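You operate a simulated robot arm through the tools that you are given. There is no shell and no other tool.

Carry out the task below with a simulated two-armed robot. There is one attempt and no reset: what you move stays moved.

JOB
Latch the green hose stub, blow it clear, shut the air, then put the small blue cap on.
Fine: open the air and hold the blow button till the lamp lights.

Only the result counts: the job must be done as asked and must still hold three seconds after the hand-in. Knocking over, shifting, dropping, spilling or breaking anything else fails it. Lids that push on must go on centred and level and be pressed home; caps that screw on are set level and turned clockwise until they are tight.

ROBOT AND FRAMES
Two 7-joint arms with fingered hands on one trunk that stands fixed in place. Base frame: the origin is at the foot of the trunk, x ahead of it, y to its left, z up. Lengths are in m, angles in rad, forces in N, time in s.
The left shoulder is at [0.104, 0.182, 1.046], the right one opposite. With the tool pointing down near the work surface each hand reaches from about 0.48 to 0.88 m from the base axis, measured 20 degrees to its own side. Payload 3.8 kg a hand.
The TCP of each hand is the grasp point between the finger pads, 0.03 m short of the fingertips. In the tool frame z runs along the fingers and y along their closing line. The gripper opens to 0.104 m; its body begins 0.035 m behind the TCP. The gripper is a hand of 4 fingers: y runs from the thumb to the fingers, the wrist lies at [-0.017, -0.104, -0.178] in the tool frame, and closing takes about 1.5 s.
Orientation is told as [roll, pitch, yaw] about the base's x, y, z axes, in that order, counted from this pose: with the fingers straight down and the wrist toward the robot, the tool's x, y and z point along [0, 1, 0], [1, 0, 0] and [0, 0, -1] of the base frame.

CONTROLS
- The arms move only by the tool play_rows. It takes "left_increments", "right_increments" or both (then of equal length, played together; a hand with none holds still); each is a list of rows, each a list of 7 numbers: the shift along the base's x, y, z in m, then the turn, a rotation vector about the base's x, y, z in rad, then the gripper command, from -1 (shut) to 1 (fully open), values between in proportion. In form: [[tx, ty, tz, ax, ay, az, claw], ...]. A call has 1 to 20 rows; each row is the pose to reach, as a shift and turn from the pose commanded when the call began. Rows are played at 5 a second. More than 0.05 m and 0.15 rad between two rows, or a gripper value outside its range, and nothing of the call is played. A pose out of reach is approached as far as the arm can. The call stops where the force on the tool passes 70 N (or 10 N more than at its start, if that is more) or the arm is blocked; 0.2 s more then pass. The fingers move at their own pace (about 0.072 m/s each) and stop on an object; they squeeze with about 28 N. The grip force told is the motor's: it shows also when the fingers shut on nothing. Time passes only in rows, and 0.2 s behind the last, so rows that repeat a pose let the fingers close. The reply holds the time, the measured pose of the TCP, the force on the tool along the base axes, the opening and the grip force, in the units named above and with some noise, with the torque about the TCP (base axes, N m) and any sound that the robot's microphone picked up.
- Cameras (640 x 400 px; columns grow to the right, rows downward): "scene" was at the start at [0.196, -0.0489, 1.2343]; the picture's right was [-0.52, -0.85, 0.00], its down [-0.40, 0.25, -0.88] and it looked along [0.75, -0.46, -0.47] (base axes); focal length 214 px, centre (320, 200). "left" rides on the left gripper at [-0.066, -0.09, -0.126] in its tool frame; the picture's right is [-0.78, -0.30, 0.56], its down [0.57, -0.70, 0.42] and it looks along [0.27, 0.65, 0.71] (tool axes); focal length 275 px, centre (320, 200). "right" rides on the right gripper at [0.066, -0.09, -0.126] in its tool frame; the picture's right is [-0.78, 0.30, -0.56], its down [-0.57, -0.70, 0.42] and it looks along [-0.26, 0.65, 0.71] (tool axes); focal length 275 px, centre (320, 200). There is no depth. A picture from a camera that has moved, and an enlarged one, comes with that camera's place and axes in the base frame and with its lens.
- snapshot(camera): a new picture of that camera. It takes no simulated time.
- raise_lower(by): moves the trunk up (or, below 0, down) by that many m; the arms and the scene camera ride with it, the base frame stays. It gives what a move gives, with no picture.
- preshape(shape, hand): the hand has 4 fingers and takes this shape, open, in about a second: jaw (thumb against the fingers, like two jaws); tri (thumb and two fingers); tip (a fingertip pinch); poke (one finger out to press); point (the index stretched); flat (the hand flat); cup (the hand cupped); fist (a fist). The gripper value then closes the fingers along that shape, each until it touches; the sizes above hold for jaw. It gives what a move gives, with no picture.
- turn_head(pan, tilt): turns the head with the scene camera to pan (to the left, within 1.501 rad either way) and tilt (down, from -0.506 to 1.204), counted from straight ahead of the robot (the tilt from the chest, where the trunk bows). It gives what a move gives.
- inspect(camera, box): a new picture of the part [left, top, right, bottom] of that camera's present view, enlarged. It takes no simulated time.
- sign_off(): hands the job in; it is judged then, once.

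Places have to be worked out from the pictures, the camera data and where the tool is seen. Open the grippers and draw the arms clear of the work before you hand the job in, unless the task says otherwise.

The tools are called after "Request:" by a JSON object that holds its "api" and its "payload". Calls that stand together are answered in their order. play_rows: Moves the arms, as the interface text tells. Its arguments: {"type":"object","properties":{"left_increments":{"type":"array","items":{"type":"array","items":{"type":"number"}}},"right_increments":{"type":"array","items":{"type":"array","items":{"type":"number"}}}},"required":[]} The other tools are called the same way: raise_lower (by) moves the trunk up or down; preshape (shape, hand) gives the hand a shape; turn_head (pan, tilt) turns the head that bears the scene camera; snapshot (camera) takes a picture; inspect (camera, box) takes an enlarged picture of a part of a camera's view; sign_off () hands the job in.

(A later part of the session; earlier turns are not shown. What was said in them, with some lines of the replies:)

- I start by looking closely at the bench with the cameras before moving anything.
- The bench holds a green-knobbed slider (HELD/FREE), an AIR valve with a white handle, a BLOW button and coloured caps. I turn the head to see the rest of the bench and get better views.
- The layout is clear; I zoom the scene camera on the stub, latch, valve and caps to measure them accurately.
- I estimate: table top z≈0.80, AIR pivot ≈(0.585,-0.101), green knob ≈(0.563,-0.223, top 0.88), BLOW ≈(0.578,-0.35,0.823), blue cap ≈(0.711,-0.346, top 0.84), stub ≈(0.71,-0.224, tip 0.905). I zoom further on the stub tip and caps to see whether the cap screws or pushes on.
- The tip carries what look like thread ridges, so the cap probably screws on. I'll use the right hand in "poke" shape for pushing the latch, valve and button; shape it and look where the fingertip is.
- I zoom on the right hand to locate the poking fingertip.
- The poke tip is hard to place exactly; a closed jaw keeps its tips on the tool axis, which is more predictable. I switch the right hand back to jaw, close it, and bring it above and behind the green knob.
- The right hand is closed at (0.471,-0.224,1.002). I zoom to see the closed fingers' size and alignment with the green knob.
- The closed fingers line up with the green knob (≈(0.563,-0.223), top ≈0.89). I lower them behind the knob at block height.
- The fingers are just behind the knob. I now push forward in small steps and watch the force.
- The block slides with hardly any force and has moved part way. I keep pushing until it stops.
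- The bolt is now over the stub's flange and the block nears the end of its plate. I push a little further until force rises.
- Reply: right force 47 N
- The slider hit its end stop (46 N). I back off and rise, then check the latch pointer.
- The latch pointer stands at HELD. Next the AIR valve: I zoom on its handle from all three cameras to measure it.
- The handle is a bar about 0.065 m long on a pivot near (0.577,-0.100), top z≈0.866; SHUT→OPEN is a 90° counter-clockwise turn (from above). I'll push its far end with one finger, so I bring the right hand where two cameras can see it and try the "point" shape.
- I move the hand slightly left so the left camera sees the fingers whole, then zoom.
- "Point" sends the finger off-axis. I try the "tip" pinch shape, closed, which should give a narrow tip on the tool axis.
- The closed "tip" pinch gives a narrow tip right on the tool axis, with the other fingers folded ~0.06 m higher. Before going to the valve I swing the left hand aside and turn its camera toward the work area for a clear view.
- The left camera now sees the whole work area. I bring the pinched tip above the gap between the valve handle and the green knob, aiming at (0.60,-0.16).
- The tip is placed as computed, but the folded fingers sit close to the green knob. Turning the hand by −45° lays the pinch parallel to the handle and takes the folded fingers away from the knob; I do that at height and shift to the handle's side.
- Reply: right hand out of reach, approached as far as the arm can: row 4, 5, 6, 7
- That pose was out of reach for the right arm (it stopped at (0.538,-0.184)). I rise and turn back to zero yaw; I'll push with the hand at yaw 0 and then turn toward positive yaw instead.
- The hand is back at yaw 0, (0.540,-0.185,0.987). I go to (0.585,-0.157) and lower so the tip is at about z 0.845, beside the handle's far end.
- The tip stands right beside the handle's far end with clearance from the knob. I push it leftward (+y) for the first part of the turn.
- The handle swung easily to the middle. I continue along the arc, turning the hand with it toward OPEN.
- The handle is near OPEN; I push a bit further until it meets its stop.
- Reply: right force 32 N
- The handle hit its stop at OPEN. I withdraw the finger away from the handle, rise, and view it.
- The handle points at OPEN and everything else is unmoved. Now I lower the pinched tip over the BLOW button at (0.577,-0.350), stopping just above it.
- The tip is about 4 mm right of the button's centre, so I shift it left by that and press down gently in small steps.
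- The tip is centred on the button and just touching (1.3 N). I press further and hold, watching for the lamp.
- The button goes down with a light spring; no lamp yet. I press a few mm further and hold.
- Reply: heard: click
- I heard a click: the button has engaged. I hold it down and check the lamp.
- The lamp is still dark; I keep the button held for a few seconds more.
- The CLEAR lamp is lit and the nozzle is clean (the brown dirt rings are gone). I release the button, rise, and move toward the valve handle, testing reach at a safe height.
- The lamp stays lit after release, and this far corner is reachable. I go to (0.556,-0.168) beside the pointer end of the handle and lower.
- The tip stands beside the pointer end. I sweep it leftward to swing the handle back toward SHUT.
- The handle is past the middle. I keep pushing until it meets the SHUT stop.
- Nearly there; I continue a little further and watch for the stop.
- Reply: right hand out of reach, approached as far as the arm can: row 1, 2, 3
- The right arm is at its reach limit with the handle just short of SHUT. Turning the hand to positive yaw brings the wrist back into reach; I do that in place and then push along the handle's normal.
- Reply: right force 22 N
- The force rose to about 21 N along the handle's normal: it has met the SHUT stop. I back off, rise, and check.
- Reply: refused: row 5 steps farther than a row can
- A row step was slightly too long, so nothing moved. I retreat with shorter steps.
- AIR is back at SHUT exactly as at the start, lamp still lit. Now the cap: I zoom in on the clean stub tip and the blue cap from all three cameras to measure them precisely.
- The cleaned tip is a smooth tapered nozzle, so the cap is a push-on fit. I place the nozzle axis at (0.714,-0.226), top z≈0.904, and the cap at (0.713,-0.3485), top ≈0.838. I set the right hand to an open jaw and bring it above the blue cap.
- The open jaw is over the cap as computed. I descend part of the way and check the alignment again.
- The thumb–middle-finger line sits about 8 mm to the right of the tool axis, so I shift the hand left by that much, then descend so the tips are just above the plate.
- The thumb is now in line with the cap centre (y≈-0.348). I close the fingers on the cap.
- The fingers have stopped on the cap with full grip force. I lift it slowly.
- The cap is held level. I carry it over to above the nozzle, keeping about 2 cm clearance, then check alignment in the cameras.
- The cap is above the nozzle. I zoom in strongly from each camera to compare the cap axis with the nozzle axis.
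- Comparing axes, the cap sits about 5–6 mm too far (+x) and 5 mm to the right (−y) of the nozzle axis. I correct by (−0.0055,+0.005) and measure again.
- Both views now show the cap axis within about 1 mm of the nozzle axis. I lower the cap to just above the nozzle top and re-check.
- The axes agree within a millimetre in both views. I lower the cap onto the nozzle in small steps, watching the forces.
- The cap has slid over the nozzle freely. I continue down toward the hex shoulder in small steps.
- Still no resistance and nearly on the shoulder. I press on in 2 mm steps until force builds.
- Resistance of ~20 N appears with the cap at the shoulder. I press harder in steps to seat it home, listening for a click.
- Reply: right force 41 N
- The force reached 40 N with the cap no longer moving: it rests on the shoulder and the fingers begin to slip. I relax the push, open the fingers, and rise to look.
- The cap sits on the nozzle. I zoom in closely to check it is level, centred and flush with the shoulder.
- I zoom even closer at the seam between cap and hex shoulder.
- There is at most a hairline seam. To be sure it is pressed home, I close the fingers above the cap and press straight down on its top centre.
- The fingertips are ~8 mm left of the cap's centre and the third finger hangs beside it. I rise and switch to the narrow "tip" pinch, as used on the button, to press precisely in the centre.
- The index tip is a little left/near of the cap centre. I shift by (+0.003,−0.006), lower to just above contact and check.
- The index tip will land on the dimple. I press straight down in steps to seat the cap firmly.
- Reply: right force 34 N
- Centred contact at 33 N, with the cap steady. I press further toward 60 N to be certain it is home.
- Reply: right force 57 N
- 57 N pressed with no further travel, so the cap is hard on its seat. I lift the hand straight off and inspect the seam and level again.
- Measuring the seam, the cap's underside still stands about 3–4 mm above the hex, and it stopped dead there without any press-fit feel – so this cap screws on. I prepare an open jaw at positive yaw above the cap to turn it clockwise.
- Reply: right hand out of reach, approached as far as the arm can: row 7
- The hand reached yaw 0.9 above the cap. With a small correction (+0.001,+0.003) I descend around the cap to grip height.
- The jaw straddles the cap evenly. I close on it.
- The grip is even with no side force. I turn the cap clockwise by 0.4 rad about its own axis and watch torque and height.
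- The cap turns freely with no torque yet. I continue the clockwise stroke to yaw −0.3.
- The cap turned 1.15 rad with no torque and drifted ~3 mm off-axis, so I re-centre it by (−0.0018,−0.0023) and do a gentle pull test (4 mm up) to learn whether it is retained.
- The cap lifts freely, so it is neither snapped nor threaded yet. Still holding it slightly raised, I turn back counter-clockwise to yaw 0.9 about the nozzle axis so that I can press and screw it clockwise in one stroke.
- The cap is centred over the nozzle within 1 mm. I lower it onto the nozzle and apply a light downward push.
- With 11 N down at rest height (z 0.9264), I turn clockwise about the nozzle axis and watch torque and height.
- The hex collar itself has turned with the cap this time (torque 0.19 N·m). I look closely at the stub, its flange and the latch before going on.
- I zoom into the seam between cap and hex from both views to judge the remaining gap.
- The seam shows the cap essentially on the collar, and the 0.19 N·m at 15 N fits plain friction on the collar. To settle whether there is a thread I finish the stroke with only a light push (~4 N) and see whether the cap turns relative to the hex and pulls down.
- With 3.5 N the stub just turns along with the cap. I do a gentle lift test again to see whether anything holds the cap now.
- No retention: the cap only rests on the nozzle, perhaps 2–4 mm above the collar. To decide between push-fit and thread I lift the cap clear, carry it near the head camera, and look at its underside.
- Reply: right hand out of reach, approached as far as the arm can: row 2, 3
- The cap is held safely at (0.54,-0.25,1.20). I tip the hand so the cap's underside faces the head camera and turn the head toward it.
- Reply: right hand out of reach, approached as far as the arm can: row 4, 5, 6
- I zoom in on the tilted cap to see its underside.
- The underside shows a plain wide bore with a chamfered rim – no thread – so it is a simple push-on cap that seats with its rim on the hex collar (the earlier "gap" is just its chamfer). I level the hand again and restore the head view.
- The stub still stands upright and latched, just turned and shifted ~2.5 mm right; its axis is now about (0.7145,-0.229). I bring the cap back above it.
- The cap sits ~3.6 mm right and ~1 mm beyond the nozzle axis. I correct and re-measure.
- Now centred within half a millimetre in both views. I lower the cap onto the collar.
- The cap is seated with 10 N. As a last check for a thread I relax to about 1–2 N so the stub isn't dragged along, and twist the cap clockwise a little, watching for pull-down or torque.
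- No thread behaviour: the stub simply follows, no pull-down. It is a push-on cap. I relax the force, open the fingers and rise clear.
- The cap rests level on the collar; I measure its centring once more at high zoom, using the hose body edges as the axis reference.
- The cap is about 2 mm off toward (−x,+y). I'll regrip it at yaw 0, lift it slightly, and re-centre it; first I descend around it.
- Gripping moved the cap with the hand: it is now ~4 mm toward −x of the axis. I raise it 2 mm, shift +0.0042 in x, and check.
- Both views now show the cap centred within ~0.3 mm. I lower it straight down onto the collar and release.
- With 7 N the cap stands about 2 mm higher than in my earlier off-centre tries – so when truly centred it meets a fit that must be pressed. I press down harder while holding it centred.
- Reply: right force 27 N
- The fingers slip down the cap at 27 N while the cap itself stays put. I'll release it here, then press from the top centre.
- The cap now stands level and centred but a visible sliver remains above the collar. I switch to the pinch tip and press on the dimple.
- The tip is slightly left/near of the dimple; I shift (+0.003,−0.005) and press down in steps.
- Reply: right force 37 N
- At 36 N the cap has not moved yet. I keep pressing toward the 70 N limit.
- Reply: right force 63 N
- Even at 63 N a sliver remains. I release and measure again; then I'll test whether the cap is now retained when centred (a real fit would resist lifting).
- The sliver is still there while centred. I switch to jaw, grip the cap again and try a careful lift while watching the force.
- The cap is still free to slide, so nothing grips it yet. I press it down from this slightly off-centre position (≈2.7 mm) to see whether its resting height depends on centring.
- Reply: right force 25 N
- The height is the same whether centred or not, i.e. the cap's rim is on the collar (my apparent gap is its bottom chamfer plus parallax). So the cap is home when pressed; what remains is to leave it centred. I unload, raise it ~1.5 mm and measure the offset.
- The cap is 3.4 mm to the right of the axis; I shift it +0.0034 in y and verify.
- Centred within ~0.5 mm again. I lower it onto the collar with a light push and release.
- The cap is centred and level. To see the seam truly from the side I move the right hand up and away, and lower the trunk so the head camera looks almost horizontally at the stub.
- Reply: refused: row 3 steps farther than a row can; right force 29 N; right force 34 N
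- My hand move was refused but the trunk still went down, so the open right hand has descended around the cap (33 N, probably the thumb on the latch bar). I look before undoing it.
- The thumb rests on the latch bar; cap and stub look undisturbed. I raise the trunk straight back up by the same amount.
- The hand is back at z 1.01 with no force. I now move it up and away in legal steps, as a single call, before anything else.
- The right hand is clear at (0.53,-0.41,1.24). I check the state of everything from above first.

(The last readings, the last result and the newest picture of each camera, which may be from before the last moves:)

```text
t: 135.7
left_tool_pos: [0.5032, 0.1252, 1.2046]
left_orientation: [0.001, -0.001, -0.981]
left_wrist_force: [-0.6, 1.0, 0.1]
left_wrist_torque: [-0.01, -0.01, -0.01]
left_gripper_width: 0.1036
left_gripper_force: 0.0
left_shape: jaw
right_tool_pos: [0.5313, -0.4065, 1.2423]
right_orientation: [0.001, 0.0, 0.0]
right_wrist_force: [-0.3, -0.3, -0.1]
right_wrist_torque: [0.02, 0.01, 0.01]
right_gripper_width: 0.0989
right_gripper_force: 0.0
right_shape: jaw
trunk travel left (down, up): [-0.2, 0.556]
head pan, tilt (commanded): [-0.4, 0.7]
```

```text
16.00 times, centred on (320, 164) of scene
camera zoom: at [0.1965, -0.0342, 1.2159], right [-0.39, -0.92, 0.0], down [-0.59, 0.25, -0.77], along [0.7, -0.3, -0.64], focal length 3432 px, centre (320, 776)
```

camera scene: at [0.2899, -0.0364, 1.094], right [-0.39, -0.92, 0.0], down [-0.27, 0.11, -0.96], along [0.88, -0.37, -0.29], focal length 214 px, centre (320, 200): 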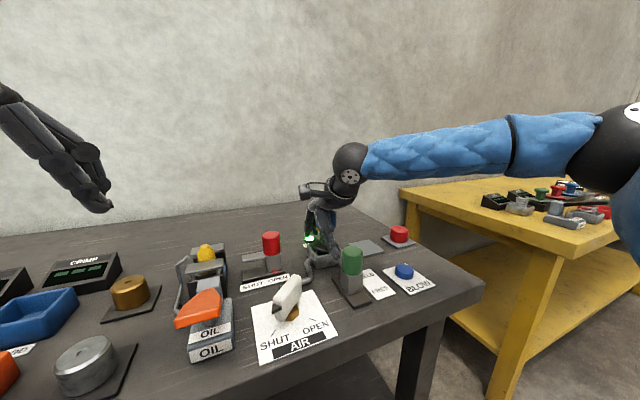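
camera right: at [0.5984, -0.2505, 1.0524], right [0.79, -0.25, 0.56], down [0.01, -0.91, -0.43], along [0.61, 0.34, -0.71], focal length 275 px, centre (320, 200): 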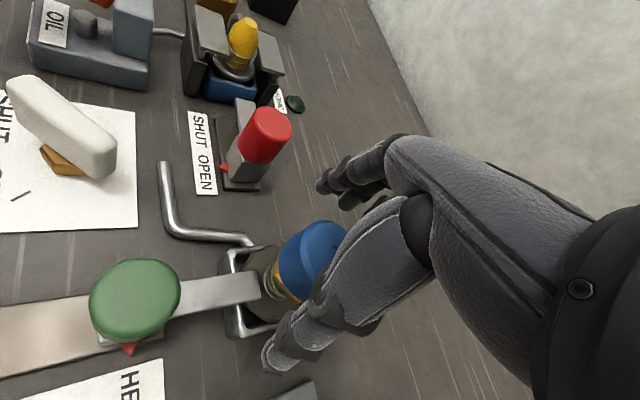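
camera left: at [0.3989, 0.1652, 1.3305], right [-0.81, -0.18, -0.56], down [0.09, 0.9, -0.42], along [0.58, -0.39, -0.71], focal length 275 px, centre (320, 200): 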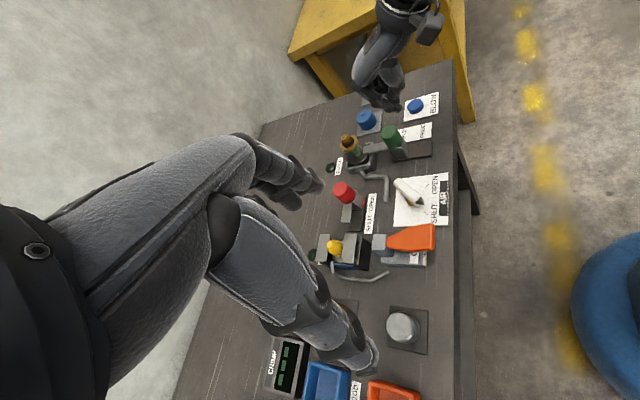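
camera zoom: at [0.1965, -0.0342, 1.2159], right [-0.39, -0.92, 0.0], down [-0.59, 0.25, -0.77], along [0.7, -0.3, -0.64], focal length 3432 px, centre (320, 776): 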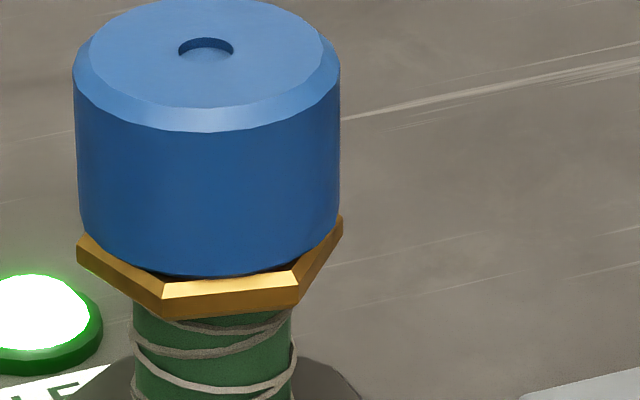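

Everything is intact: AIR shut, latch held, lamp lit, cap on. With the right hand well clear, I lower the trunk to view the seam from a flatter angle.

Request:
{"api": "raise_lower", "payload": {"by": -0.18}}

Request:
{"api": "turn_head", "payload": {"pan": -0.4, "tilt": 0.2}}

Request:
{"api": "snapshot", "payload": {"camera": "scene"}}

```text
t: 137.7
left_tool_pos: [0.4979, 0.123, 1.0287]
left_orientation: [0.007, -0.002, -0.98]
left_wrist_force: [0.0, 0.6, 0.2]
left_wrist_torque: [0.0, -0.03, 0.0]
left_gripper_width: 0.1038
left_gripper_force: 0.1
left_shape: jaw
right_tool_pos: [0.5256, -0.4071, 1.0636]
right_orientation: [0.002, -0.006, 0.0]
right_wrist_force: [0.5, -0.8, -0.1]
right_wrist_torque: [0.03, 0.01, 0.0]
right_gripper_width: 0.0989
right_gripper_force: 0.1
right_shape: jaw
trunk travel left (down, up): [-0.02, 0.736]
head pan, tilt (commanded): [-0.4, 0.7]
```

```text
t: 138.6
left_tool_pos: [0.4992, 0.1224, 1.0285]
left_orientation: [0.005, 0.0, -0.979]
left_wrist_force: [-0.2, -0.2, -0.4]
left_wrist_torque: [0.0, 0.01, 0.0]
left_gripper_width: 0.1036
left_gripper_force: 0.0
left_shape: jaw
right_tool_pos: [0.5281, -0.4082, 1.064]
right_orientation: [0.004, -0.004, 0.001]
right_wrist_force: [0.2, 0.2, 0.2]
right_wrist_torque: [0.0, 0.0, 0.01]
right_gripper_width: 0.099
right_gripper_force: 0.1
right_shape: jaw
trunk travel left (down, up): [-0.02, 0.736]
head pan, tilt (commanded): [-0.4, 0.201]
```

```text
taken
camera scene: at [0.3066, -0.0406, 1.0716], right [-0.39, -0.92, -0.01], down [-0.18, 0.08, -0.98], along [0.9, -0.38, -0.2], focal length 214 px, centre (320, 200)
```

scene: 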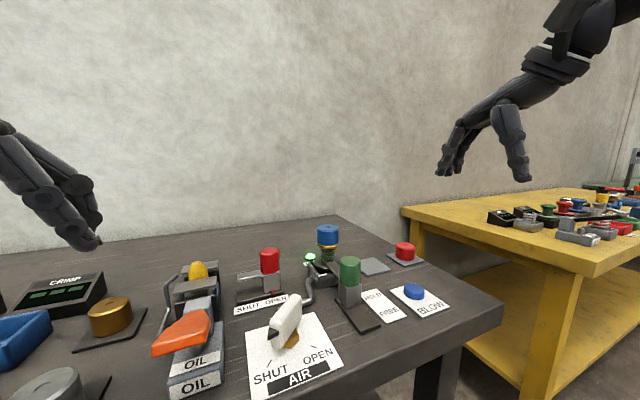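

The camera is lower now; I zoom in on the cap, collar and stub from this flatter angle.

Request:
{"api": "inspect", "payload": {"camera": "scene", "box": [308, 218, 350, 260]}}

Request:
{"api": "inspect", "payload": {"camera": "scene", "box": [314, 222, 344, 252]}}

Request:
{"api": "inspect", "payload": {"camera": "scene", "box": [295, 215, 365, 290]}}

```text
9.52 times, centred on (329, 239) of scene
camera zoom: at [0.3066, -0.0406, 1.0716], right [-0.39, -0.92, -0.01], down [-0.18, 0.08, -0.98], along [0.9, -0.38, -0.2], focal length 2043 px, centre (234, -171)
```

zoom: 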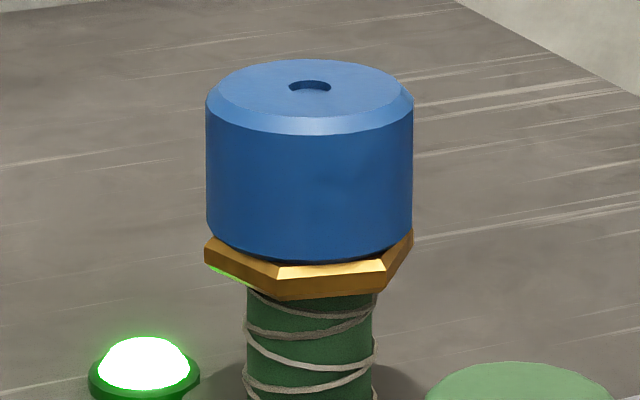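

```text
13.33 times, centred on (329, 237) of scene
camera zoom: at [0.3066, -0.0406, 1.0716], right [-0.39, -0.92, -0.01], down [-0.18, 0.08, -0.98], along [0.9, -0.38, -0.2], focal length 2860 px, centre (200, -293)
```

zoom: 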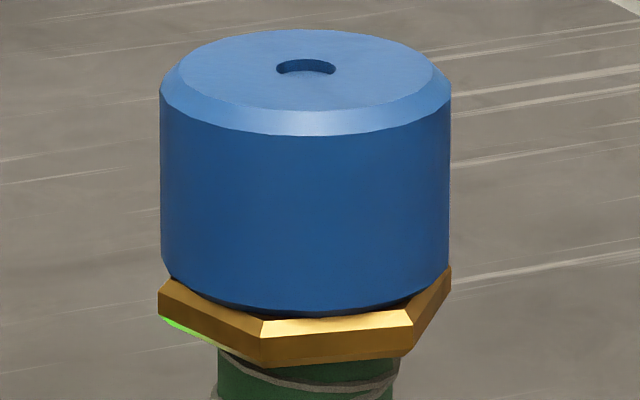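

```text
5.33 times, centred on (330, 252) of scene
camera zoom: at [0.3066, -0.0406, 1.0716], right [-0.39, -0.92, -0.01], down [-0.18, 0.08, -0.98], along [0.9, -0.38, -0.2], focal length 1144 px, centre (267, -80)
```

zoom: 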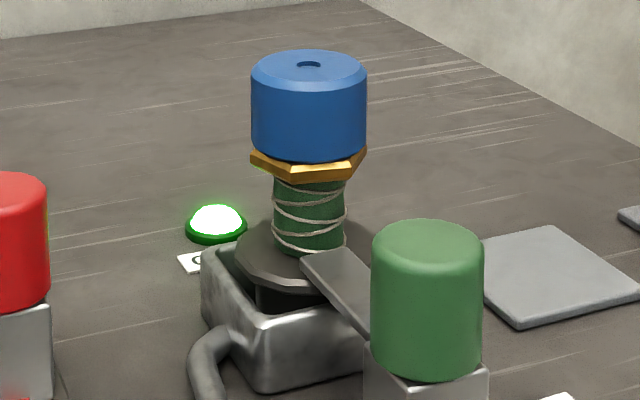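

From this flatter angle the seam is tight: the cap sits level and centred with its chamfered rim flat on the hex collar. I raise the trunk back and give it one final central press.

Request:
{"api": "raise_lower", "payload": {"by": 0.18}}

Request:
{"api": "turn_head", "payload": {"pan": -0.4, "tilt": 0.7}}

Request:
{"api": "preshape", "payload": {"hand": "right", "shape": "tip"}}

```text
t: 140.6
left_tool_pos: [0.5042, 0.1255, 1.2046]
left_orientation: [-0.003, 0.002, -0.979]
left_wrist_force: [-0.6, 0.9, 0.4]
left_wrist_torque: [0.03, 0.01, 0.0]
left_gripper_width: 0.1036
left_gripper_force: 0.0
left_shape: jaw
right_tool_pos: [0.5337, -0.405, 1.24]
right_orientation: [-0.001, 0.001, 0.001]
right_wrist_force: [0.3, -0.2, -0.7]
right_wrist_torque: [0.01, 0.03, 0.02]
right_gripper_width: 0.0988
right_gripper_force: 0.0
right_shape: jaw
trunk travel left (down, up): [-0.2, 0.556]
head pan, tilt (commanded): [-0.4, 0.201]
```

```text
t: 141.5
left_tool_pos: [0.5035, 0.1255, 1.2042]
left_orientation: [0.0, 0.0, -0.98]
left_wrist_force: [0.8, 0.4, -0.2]
left_wrist_torque: [0.0, 0.01, 0.0]
left_gripper_width: 0.1037
left_gripper_force: 0.1
left_shape: jaw
right_tool_pos: [0.5333, -0.4051, 1.242]
right_orientation: [-0.002, 0.001, 0.001]
right_wrist_force: [-0.6, -0.3, 0.7]
right_wrist_torque: [0.0, 0.0, 0.02]
right_gripper_width: 0.0991
right_gripper_force: 0.1
right_shape: jaw
trunk travel left (down, up): [-0.2, 0.556]
head pan, tilt (commanded): [-0.4, 0.7]
```

```text
t: 142.4
left_tool_pos: [0.5039, 0.1257, 1.2047]
left_orientation: [0.001, 0.001, -0.98]
left_wrist_force: [-0.2, 0.3, -0.1]
left_wrist_torque: [-0.02, 0.01, 0.01]
left_gripper_width: 0.1038
left_gripper_force: 0.1
left_shape: jaw
right_tool_pos: [0.5327, -0.4044, 1.2416]
right_orientation: [0.0, -0.001, 0.0]
right_wrist_force: [0.1, 0.6, 0.2]
right_wrist_torque: [0.04, -0.03, 0.01]
right_gripper_width: 0.1034
right_gripper_force: 0.3
right_shape: tip
trunk travel left (down, up): [-0.2, 0.556]
head pan, tilt (commanded): [-0.4, 0.7]
```

I bring the closed pinch tip above the cap, well over its top.

Request:
{"api": "play_rows", "payload": {"right_increments": [[0.02, 0.019, -0.02, 0, 0, 0, -1], [0.04, 0.038, -0.04, 0, 0, 0, -1], [0.06, 0.057, -0.06, 0, 0, 0, -1], [0.08, 0.076, -0.08, 0, 0, 0, -1], [0.1, 0.095, -0.105, 0, 0, 0, -1], [0.12, 0.114, -0.13, 0, 0, 0, -1], [0.14, 0.133, -0.155, 0, 0, 0, -1], [0.16, 0.152, -0.18, 0, 0, 0, -1], [0.185, 0.174, -0.205, 0, 0, 0, -1], [0.185, 0.174, -0.24, 0, 0, 0, -1], [0.185, 0.174, -0.275, 0, 0, 0, -1], [0.185, 0.174, -0.28, 0, 0, 0, -1]]}}

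Request:
{"api": "inspect", "payload": {"camera": "scene", "box": [300, 130, 345, 178]}}

Request:
{"api": "inspect", "payload": {"camera": "left", "box": [330, 105, 390, 165]}}

```text
t: 145.0
left_tool_pos: [0.5043, 0.1264, 1.2046]
left_orientation: [-0.001, -0.001, -0.978]
left_wrist_force: [-0.7, 0.0, 0.5]
left_wrist_torque: [0.01, -0.02, 0.01]
left_gripper_width: 0.1035
left_gripper_force: 0.1
left_shape: jaw
right_tool_pos: [0.7185, -0.2308, 0.9619]
right_orientation: [0.001, 0.002, 0.0]
right_wrist_force: [-0.3, -0.1, 0.5]
right_wrist_torque: [0.0, 0.0, 0.02]
right_gripper_width: 0.0
right_gripper_force: 27.8
right_shape: tip
trunk travel left (down, up): [-0.2, 0.556]
head pan, tilt (commanded): [-0.4, 0.7]
```

```text
8.33 times, centred on (322, 154) of scene
camera zoom: at [0.1961, -0.0341, 1.2159], right [-0.39, -0.92, 0.0], down [-0.59, 0.25, -0.77], along [0.7, -0.3, -0.64], focal length 1787 px, centre (299, 583)
```

zoom: 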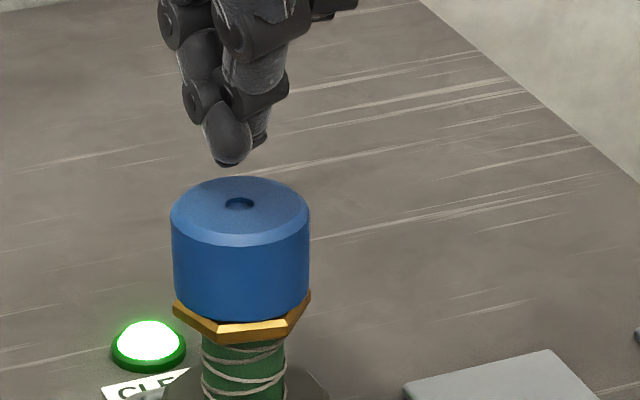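

```text
6.67 times, centred on (360, 135) of left
camera zoom: at [0.3988, 0.1643, 1.3305], right [-0.81, -0.19, -0.56], down [0.08, 0.9, -0.42], along [0.58, -0.39, -0.71], focal length 1835 px, centre (53, 633)
```

zoom: 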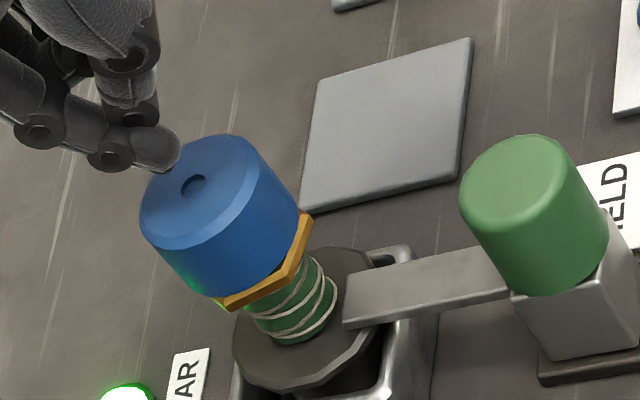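

I shift (+0.002,−0.004) to hit the dimple and press in steps.

Request:
{"api": "play_rows", "payload": {"right_increments": [[0.002, -0.004, 0.0, 0, 0, 0, -1], [0.002, -0.004, -0.006, 0, 0, 0, -1], [0.002, -0.004, -0.012, 0, 0, 0, -1], [0.002, -0.004, -0.016, 0, 0, 0, -1], [0.002, -0.004, -0.02, 0, 0, 0, -1], [0.002, -0.004, -0.024, 0, 0, 0, -1], [0.002, -0.004, -0.028, 0, 0, 0, -1]]}}

Request:
{"api": "inspect", "payload": {"camera": "scene", "box": [300, 130, 345, 178]}}

Request:
{"api": "inspect", "payload": {"camera": "left", "box": [330, 105, 390, 165]}}

```text
t: 146.6
left_tool_pos: [0.5009, 0.1263, 1.207]
left_orientation: [0.003, -0.004, -0.979]
left_wrist_force: [-0.5, 0.2, 0.1]
left_wrist_torque: [0.0, -0.03, 0.0]
left_gripper_width: 0.1036
left_gripper_force: 0.1
left_shape: jaw
right_tool_pos: [0.7196, -0.2334, 0.9449]
right_orientation: [0.004, -0.019, 0.001]
right_wrist_force: [-2.8, -3.9, 39.1]
right_wrist_torque: [-0.07, -0.15, -0.07]
right_gripper_width: 0.0
right_gripper_force: 27.9
right_shape: tip
trunk travel left (down, up): [-0.2, 0.556]
head pan, tilt (commanded): [-0.4, 0.7]
```

```text
8.33 times, centred on (322, 154) of scene
camera zoom: at [0.192, -0.0334, 1.2171], right [-0.39, -0.92, 0.0], down [-0.59, 0.25, -0.77], along [0.71, -0.3, -0.64], focal length 1787 px, centre (299, 583)
```

zoom: 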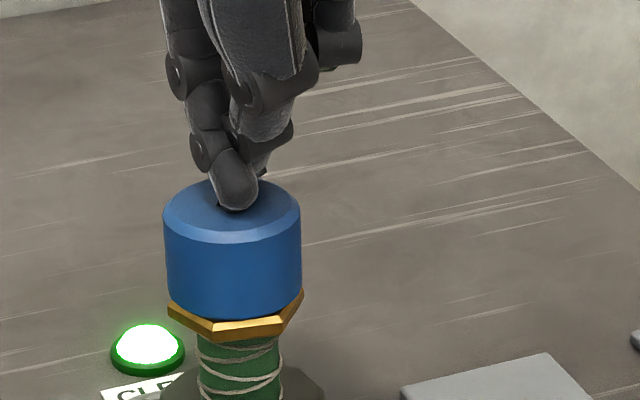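

```text
6.67 times, centred on (360, 135) of left
camera zoom: at [0.3943, 0.1651, 1.3324], right [-0.81, -0.19, -0.56], down [0.09, 0.9, -0.42], along [0.58, -0.39, -0.71], focal length 1835 px, centre (53, 633)
```

zoom: 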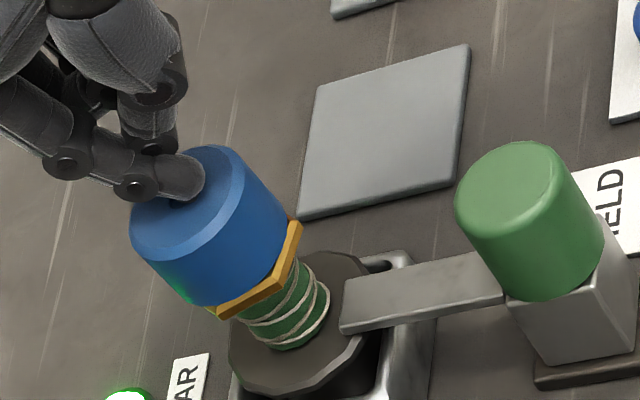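

Central contact, 39 N. I push on to about 60 N and hold briefly.

Request:
{"api": "play_rows", "payload": {"right_increments": [[0, 0, -0.004, 0, 0, 0, -1], [0, 0, -0.008, 0, 0, 0, -1], [0, 0, -0.011, 0, 0, 0, -1], [0, 0, -0.011, 0, 0, 0, -1], [0, 0, -0.011, 0, 0, 0, -1]]}}

```text
t: 147.8
left_tool_pos: [0.4968, 0.1274, 1.2075]
left_orientation: [0.002, -0.004, -0.98]
left_wrist_force: [0.3, -0.3, -0.9]
left_wrist_torque: [-0.02, 0.04, -0.01]
left_gripper_width: 0.1035
left_gripper_force: 0.2
left_shape: jaw
right_tool_pos: [0.7199, -0.2308, 0.9442]
right_orientation: [0.007, -0.034, 0.0]
right_wrist_force: [-3.0, -6.3, 59.5]
right_wrist_torque: [-0.02, -0.12, -0.04]
right_gripper_width: 0.0007
right_gripper_force: 27.6
right_shape: tip
trunk travel left (down, up): [-0.2, 0.556]
head pan, tilt (commanded): [-0.4, 0.7]
```

Pressed at 60 N with no further travel. I lift the hand straight off.

Request:
{"api": "play_rows", "payload": {"right_increments": [[0, 0, 0.012, 0, 0, 0, -1], [0, 0, 0.025, 0, 0, 0, -1], [0, 0, 0.045, 0, 0, 0, -1], [0, 0, 0.08, 0, 0, 0, -1], [0, 0, 0.11, 0, 0, 0, -1], [-0.02, -0.03, 0.14, 0, 0, 0, -1], [-0.05, -0.06, 0.16, 0, 0, 0, -1], [-0.08, -0.09, 0.18, 0, 0, 0, -1], [-0.11, -0.12, 0.2, 0, 0, 0, -1], [-0.14, -0.15, 0.22, 0, 0, 0, -1], [-0.17, -0.17, 0.24, 0, 0, 0, -1]]}}

Request:
{"api": "inspect", "payload": {"camera": "scene", "box": [308, 152, 332, 176]}}

Request:
{"api": "inspect", "payload": {"camera": "left", "box": [340, 124, 370, 154]}}

Request:
{"api": "inspect", "payload": {"camera": "left", "box": [350, 134, 380, 164]}}

```text
t: 150.2
left_tool_pos: [0.5038, 0.1265, 1.2056]
left_orientation: [0.001, 0.0, -0.981]
left_wrist_force: [-0.9, 0.4, 0.4]
left_wrist_torque: [-0.01, -0.03, -0.01]
left_gripper_width: 0.1038
left_gripper_force: 0.1
left_shape: jaw
right_tool_pos: [0.5496, -0.4053, 1.1633]
right_orientation: [0.0, 0.001, 0.002]
right_wrist_force: [0.7, -0.1, -0.7]
right_wrist_torque: [0.02, 0.0, 0.0]
right_gripper_width: 0.0
right_gripper_force: 27.8
right_shape: tip
trunk travel left (down, up): [-0.2, 0.556]
head pan, tilt (commanded): [-0.4, 0.7]
```

```text
16.00 times, centred on (320, 164) of scene
camera zoom: at [0.1958, -0.0343, 1.216], right [-0.39, -0.92, 0.0], down [-0.59, 0.25, -0.77], along [0.71, -0.3, -0.64], focal length 3432 px, centre (320, 776)
```

zoom: 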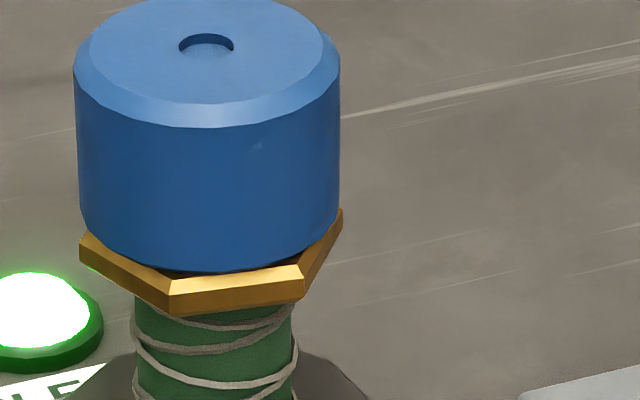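

```text
13.33 times, centred on (355, 139) of left
camera zoom: at [0.3984, 0.1642, 1.3307], right [-0.81, -0.19, -0.56], down [0.08, 0.9, -0.42], along [0.58, -0.39, -0.71], focal length 3670 px, centre (-147, 1013)
```

zoom: 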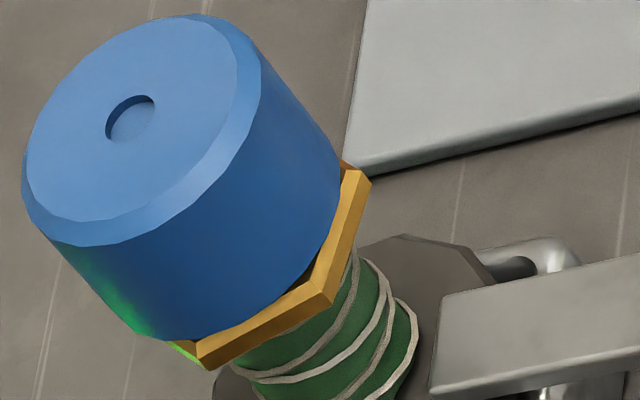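

```text
13.33 times, centred on (365, 149) of left
camera zoom: at [0.3984, 0.1642, 1.3307], right [-0.81, -0.19, -0.56], down [0.08, 0.9, -0.42], along [0.58, -0.39, -0.71], focal length 3670 px, centre (-280, 880)
```

zoom: 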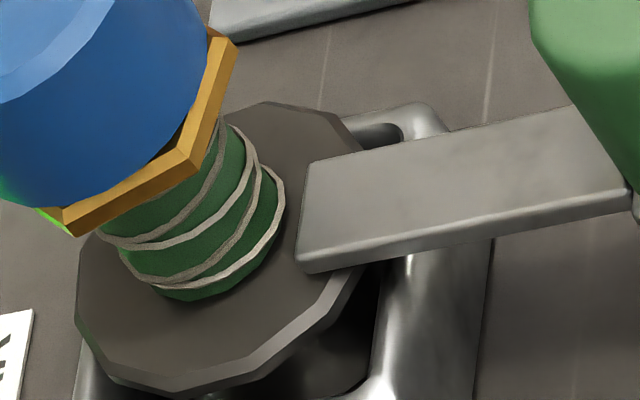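

The cap is centred within ~0.5 mm, level and seated. I open the right hand and draw both arms back, clear of the bench.

Request:
{"api": "preshape", "payload": {"hand": "right", "shape": "jaw"}}

Request:
{"api": "play_rows", "payload": {"left_increments": [[-0.01, 0.02, 0.0, 0, 0, 0, 1], [-0.02, 0.04, 0.0, 0, 0, 0, 1], [-0.03, 0.06, 0.0, 0, 0, 0, 1], [-0.04, 0.08, 0.0, 0, 0, 0, 1], [-0.05, 0.1, 0.0, 0, 0, 0, 1]], "right_increments": [[-0.025, -0.003, 0.01, 0, 0, 0, 1], [-0.05, -0.006, 0.02, 0, 0, 0, 1], [-0.075, -0.009, 0.03, 0, 0, 0, 1], [-0.1, -0.012, 0.04, 0, 0, 0, 1], [-0.12, -0.012, 0.048, 0, 0, 0, 1]]}}

Request:
{"api": "snapshot", "payload": {"camera": "scene"}}

Request:
{"api": "inspect", "payload": {"camera": "scene", "box": [200, 110, 410, 260]}}

Request:
{"api": "inspect", "payload": {"camera": "scene", "box": [295, 140, 350, 195]}}

```text
t: 151.1
left_tool_pos: [0.5055, 0.127, 1.2049]
left_orientation: [0.0, 0.0, -0.979]
left_wrist_force: [-0.7, 0.3, -0.9]
left_wrist_torque: [-0.01, 0.0, 0.01]
left_gripper_width: 0.1034
left_gripper_force: 0.1
left_shape: jaw
right_tool_pos: [0.5498, -0.4044, 1.1623]
right_orientation: [0.001, -0.002, 0.0]
right_wrist_force: [0.1, 0.7, -0.2]
right_wrist_torque: [0.02, 0.0, -0.02]
right_gripper_width: 0.1036
right_gripper_force: 0.0
right_shape: jaw
trunk travel left (down, up): [-0.2, 0.556]
head pan, tilt (commanded): [-0.4, 0.7]
```

```text
t: 152.3
left_tool_pos: [0.4538, 0.2264, 1.2052]
left_orientation: [0.001, -0.001, -0.979]
left_wrist_force: [0.7, -1.1, 0.0]
left_wrist_torque: [-0.02, 0.03, -0.01]
left_gripper_width: 0.1037
left_gripper_force: 0.1
left_shape: jaw
right_tool_pos: [0.429, -0.4155, 1.2105]
right_orientation: [0.001, 0.0, 0.0]
right_wrist_force: [-0.2, -0.1, -0.8]
right_wrist_torque: [-0.02, -0.01, 0.05]
right_gripper_width: 0.1038
right_gripper_force: 0.1
right_shape: jaw
trunk travel left (down, up): [-0.2, 0.556]
head pan, tilt (commanded): [-0.4, 0.7]
```

```text
taken
camera scene: at [0.1958, -0.0337, 1.216], right [-0.39, -0.92, 0.0], down [-0.59, 0.25, -0.77], along [0.7, -0.3, -0.64], focal length 214 px, centre (320, 200)
```

scene: 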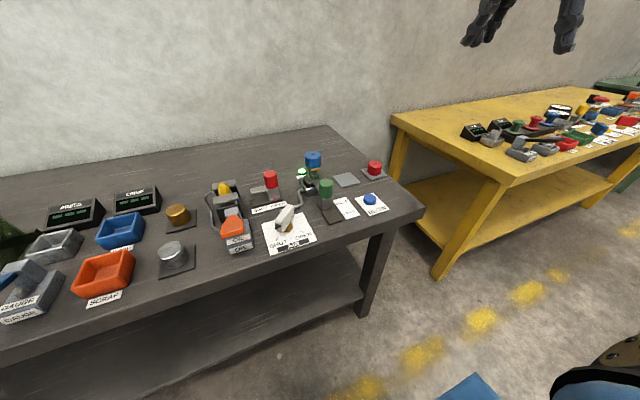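

```text
2.67 times, centred on (305, 185) of scene
camera zoom: at [0.1958, -0.0337, 1.216], right [-0.39, -0.92, 0.0], down [-0.59, 0.25, -0.77], along [0.7, -0.3, -0.64], focal length 572 px, centre (360, 240)
```

zoom: 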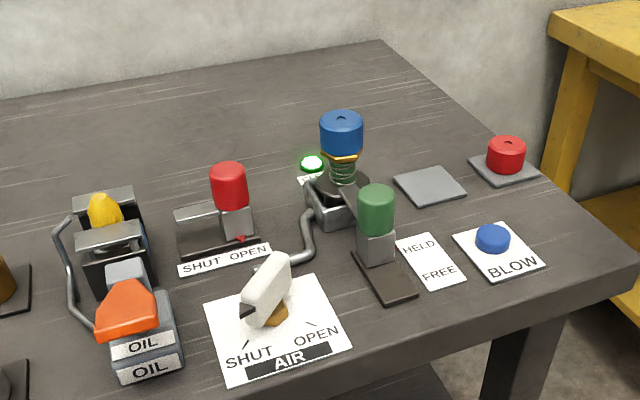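

```text
7.27 times, centred on (322, 168) of scene
camera zoom: at [0.1958, -0.0337, 1.216], right [-0.39, -0.92, 0.0], down [-0.59, 0.25, -0.77], along [0.7, -0.3, -0.64], focal length 1560 px, centre (302, 436)
```

zoom: 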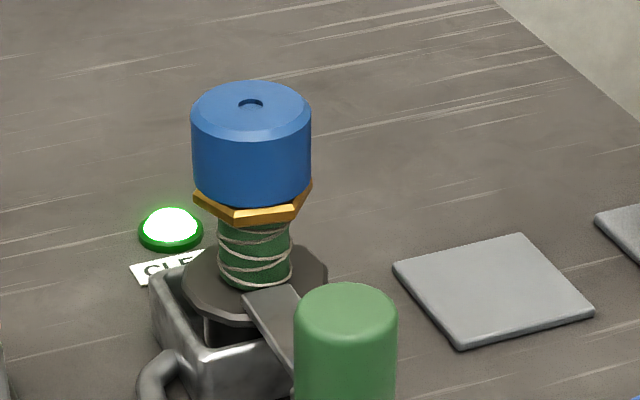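

Everything looks as required. One last look at the seam from the lowest head position before handing in (both hands are clear).

Request:
{"api": "raise_lower", "payload": {"by": -0.19}}

Request:
{"api": "turn_head", "payload": {"pan": -0.4, "tilt": 0.2}}

Request:
{"api": "snapshot", "payload": {"camera": "scene"}}

Request:
{"api": "inspect", "payload": {"camera": "scene", "box": [316, 232, 342, 252]}}

```text
t: 154.4
left_tool_pos: [0.4531, 0.2258, 1.015]
left_orientation: [-0.001, 0.0, -0.979]
left_wrist_force: [0.8, 0.3, 0.6]
left_wrist_torque: [-0.02, -0.02, -0.04]
left_gripper_width: 0.1038
left_gripper_force: 0.1
left_shape: jaw
right_tool_pos: [0.4297, -0.4173, 1.0205]
right_orientation: [0.0, 0.001, -0.002]
right_wrist_force: [-0.3, -0.3, 0.0]
right_wrist_torque: [0.03, 0.02, 0.02]
right_gripper_width: 0.1039
right_gripper_force: 0.0
right_shape: jaw
trunk travel left (down, up): [-0.01, 0.746]
head pan, tilt (commanded): [-0.4, 0.7]
```

```text
t: 155.3
left_tool_pos: [0.4537, 0.2261, 1.0151]
left_orientation: [0.001, -0.001, -0.978]
left_wrist_force: [-0.1, 0.9, -0.2]
left_wrist_torque: [0.0, -0.02, 0.02]
left_gripper_width: 0.1037
left_gripper_force: 0.0
left_shape: jaw
right_tool_pos: [0.4306, -0.416, 1.0211]
right_orientation: [0.0, 0.0, 0.001]
right_wrist_force: [0.4, -0.2, 0.2]
right_wrist_torque: [0.03, 0.0, 0.02]
right_gripper_width: 0.1037
right_gripper_force: 0.0
right_shape: jaw
trunk travel left (down, up): [-0.01, 0.746]
head pan, tilt (commanded): [-0.4, 0.201]
```

```text
taken
camera scene: at [0.3181, -0.0374, 1.0592], right [-0.39, -0.92, 0.0], down [-0.18, 0.08, -0.98], along [0.9, -0.38, -0.2], focal length 214 px, centre (320, 200)
```

scene: 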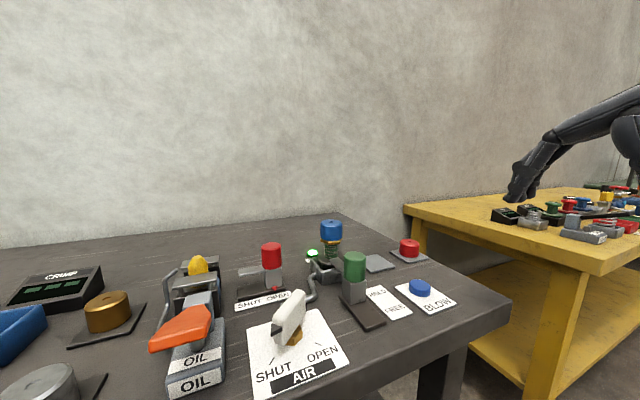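

```text
16.00 times, centred on (329, 242) of scene
camera zoom: at [0.3181, -0.0374, 1.0592], right [-0.39, -0.92, 0.0], down [-0.18, 0.08, -0.98], along [0.9, -0.38, -0.2], focal length 3432 px, centre (176, -472)
```

zoom: 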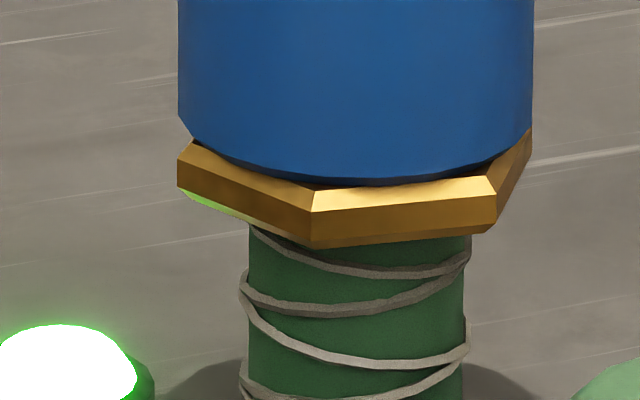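

Seen nearly side-on, the cap is level and centred with its chamfered rim down on the collar. I raise the trunk back to its starting height before handing in.

Request:
{"api": "raise_lower", "payload": {"by": 0.19}}

Request:
{"api": "turn_head", "payload": {"pan": -0.4, "tilt": 0.7}}

Request:
{"api": "inspect", "payload": {"camera": "scene", "box": [200, 110, 410, 260]}}

```text
t: 157.4
left_tool_pos: [0.454, 0.2266, 1.2033]
left_orientation: [-0.002, 0.002, -0.981]
left_wrist_force: [-0.5, 0.7, 0.2]
left_wrist_torque: [0.02, -0.01, 0.0]
left_gripper_width: 0.1036
left_gripper_force: 0.0
left_shape: jaw
right_tool_pos: [0.4296, -0.4166, 1.2101]
right_orientation: [-0.001, 0.002, -0.002]
right_wrist_force: [0.3, 0.2, -1.4]
right_wrist_torque: [0.01, 0.03, 0.0]
right_gripper_width: 0.1037
right_gripper_force: 0.0
right_shape: jaw
trunk travel left (down, up): [-0.2, 0.556]
head pan, tilt (commanded): [-0.4, 0.201]
```

```text
t: 158.3
left_tool_pos: [0.4538, 0.2265, 1.2052]
left_orientation: [0.0, -0.001, -0.979]
left_wrist_force: [-0.3, 0.3, -0.2]
left_wrist_torque: [0.0, 0.0, 0.01]
left_gripper_width: 0.1036
left_gripper_force: 0.1
left_shape: jaw
right_tool_pos: [0.4294, -0.4161, 1.212]
right_orientation: [0.0, 0.0, 0.0]
right_wrist_force: [-0.1, -0.2, -0.5]
right_wrist_torque: [0.01, 0.0, -0.02]
right_gripper_width: 0.1038
right_gripper_force: 0.1
right_shape: jaw
trunk travel left (down, up): [-0.2, 0.556]
head pan, tilt (commanded): [-0.4, 0.7]
```

```text
2.67 times, centred on (305, 185) of scene
camera zoom: at [0.1965, -0.0342, 1.2159], right [-0.39, -0.92, 0.0], down [-0.59, 0.25, -0.77], along [0.71, -0.3, -0.64], focal length 572 px, centre (360, 240)
```

zoom: 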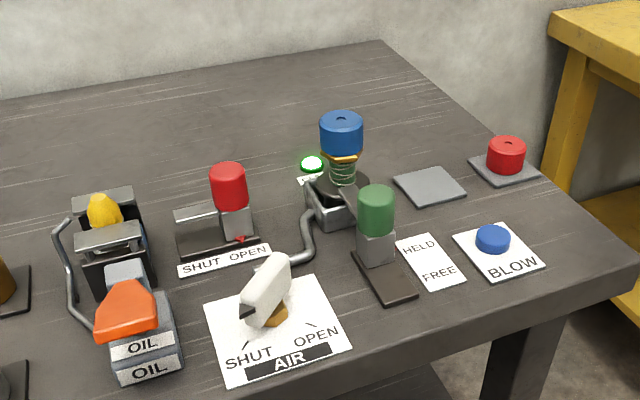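

The final view shows the latch at HELD, the AIR handle at SHUT, the CLEAR lamp lit and the blue cap level on the stub. Nothing else has been displaced, and both hands are open and clear, so I hand the job in.

Request:
{"api": "sign_off", "payload": {}}

```text
The job is handed in.
```

I handed the job in. By the cameras every step was done, but I'm not certain the cap counts as fully on.

- **Latch:** I pushed the green slider to its end stop, and the pointer stands at HELD.
- **Blow:** I turned the air to OPEN and held the BLOW button until the CLEAR lamp lit. The dirt rings on the nozzle disappeared, and the lamp is still lit.
- **Air:** the handle is back on its SHUT stop.
- **Cap:** the small blue cap sits level and within about 0.5 mm of centre on the stub. I pressed it at about 60 N and it went no further.

- **Doubt about the cap:** it never clicked and nothing grips it; it lifted off freely when I tested it. I saw no thread on the nozzle or inside the cap, so I treated it as push-on. From a low angle there may still be about a 1 mm gap under it. When I tried turning it clockwise under load, the stub turned with it, so I couldn't fully rule out a screw cap.
- **Stub moved:** those turning tests also rotated the stub and shifted it about 2–3 mm in its holder. It is still upright and latched.
- **My mistake:** I lowered the trunk while the open right hand was still above the cap. The hand came down around the cap and pressed about 33 N, probably with the thumb on the latch bar. I raised it straight back up, and nothing looked moved afterwards.

Both hands are open and drawn clear, and nothing else on the bench looks disturbed.
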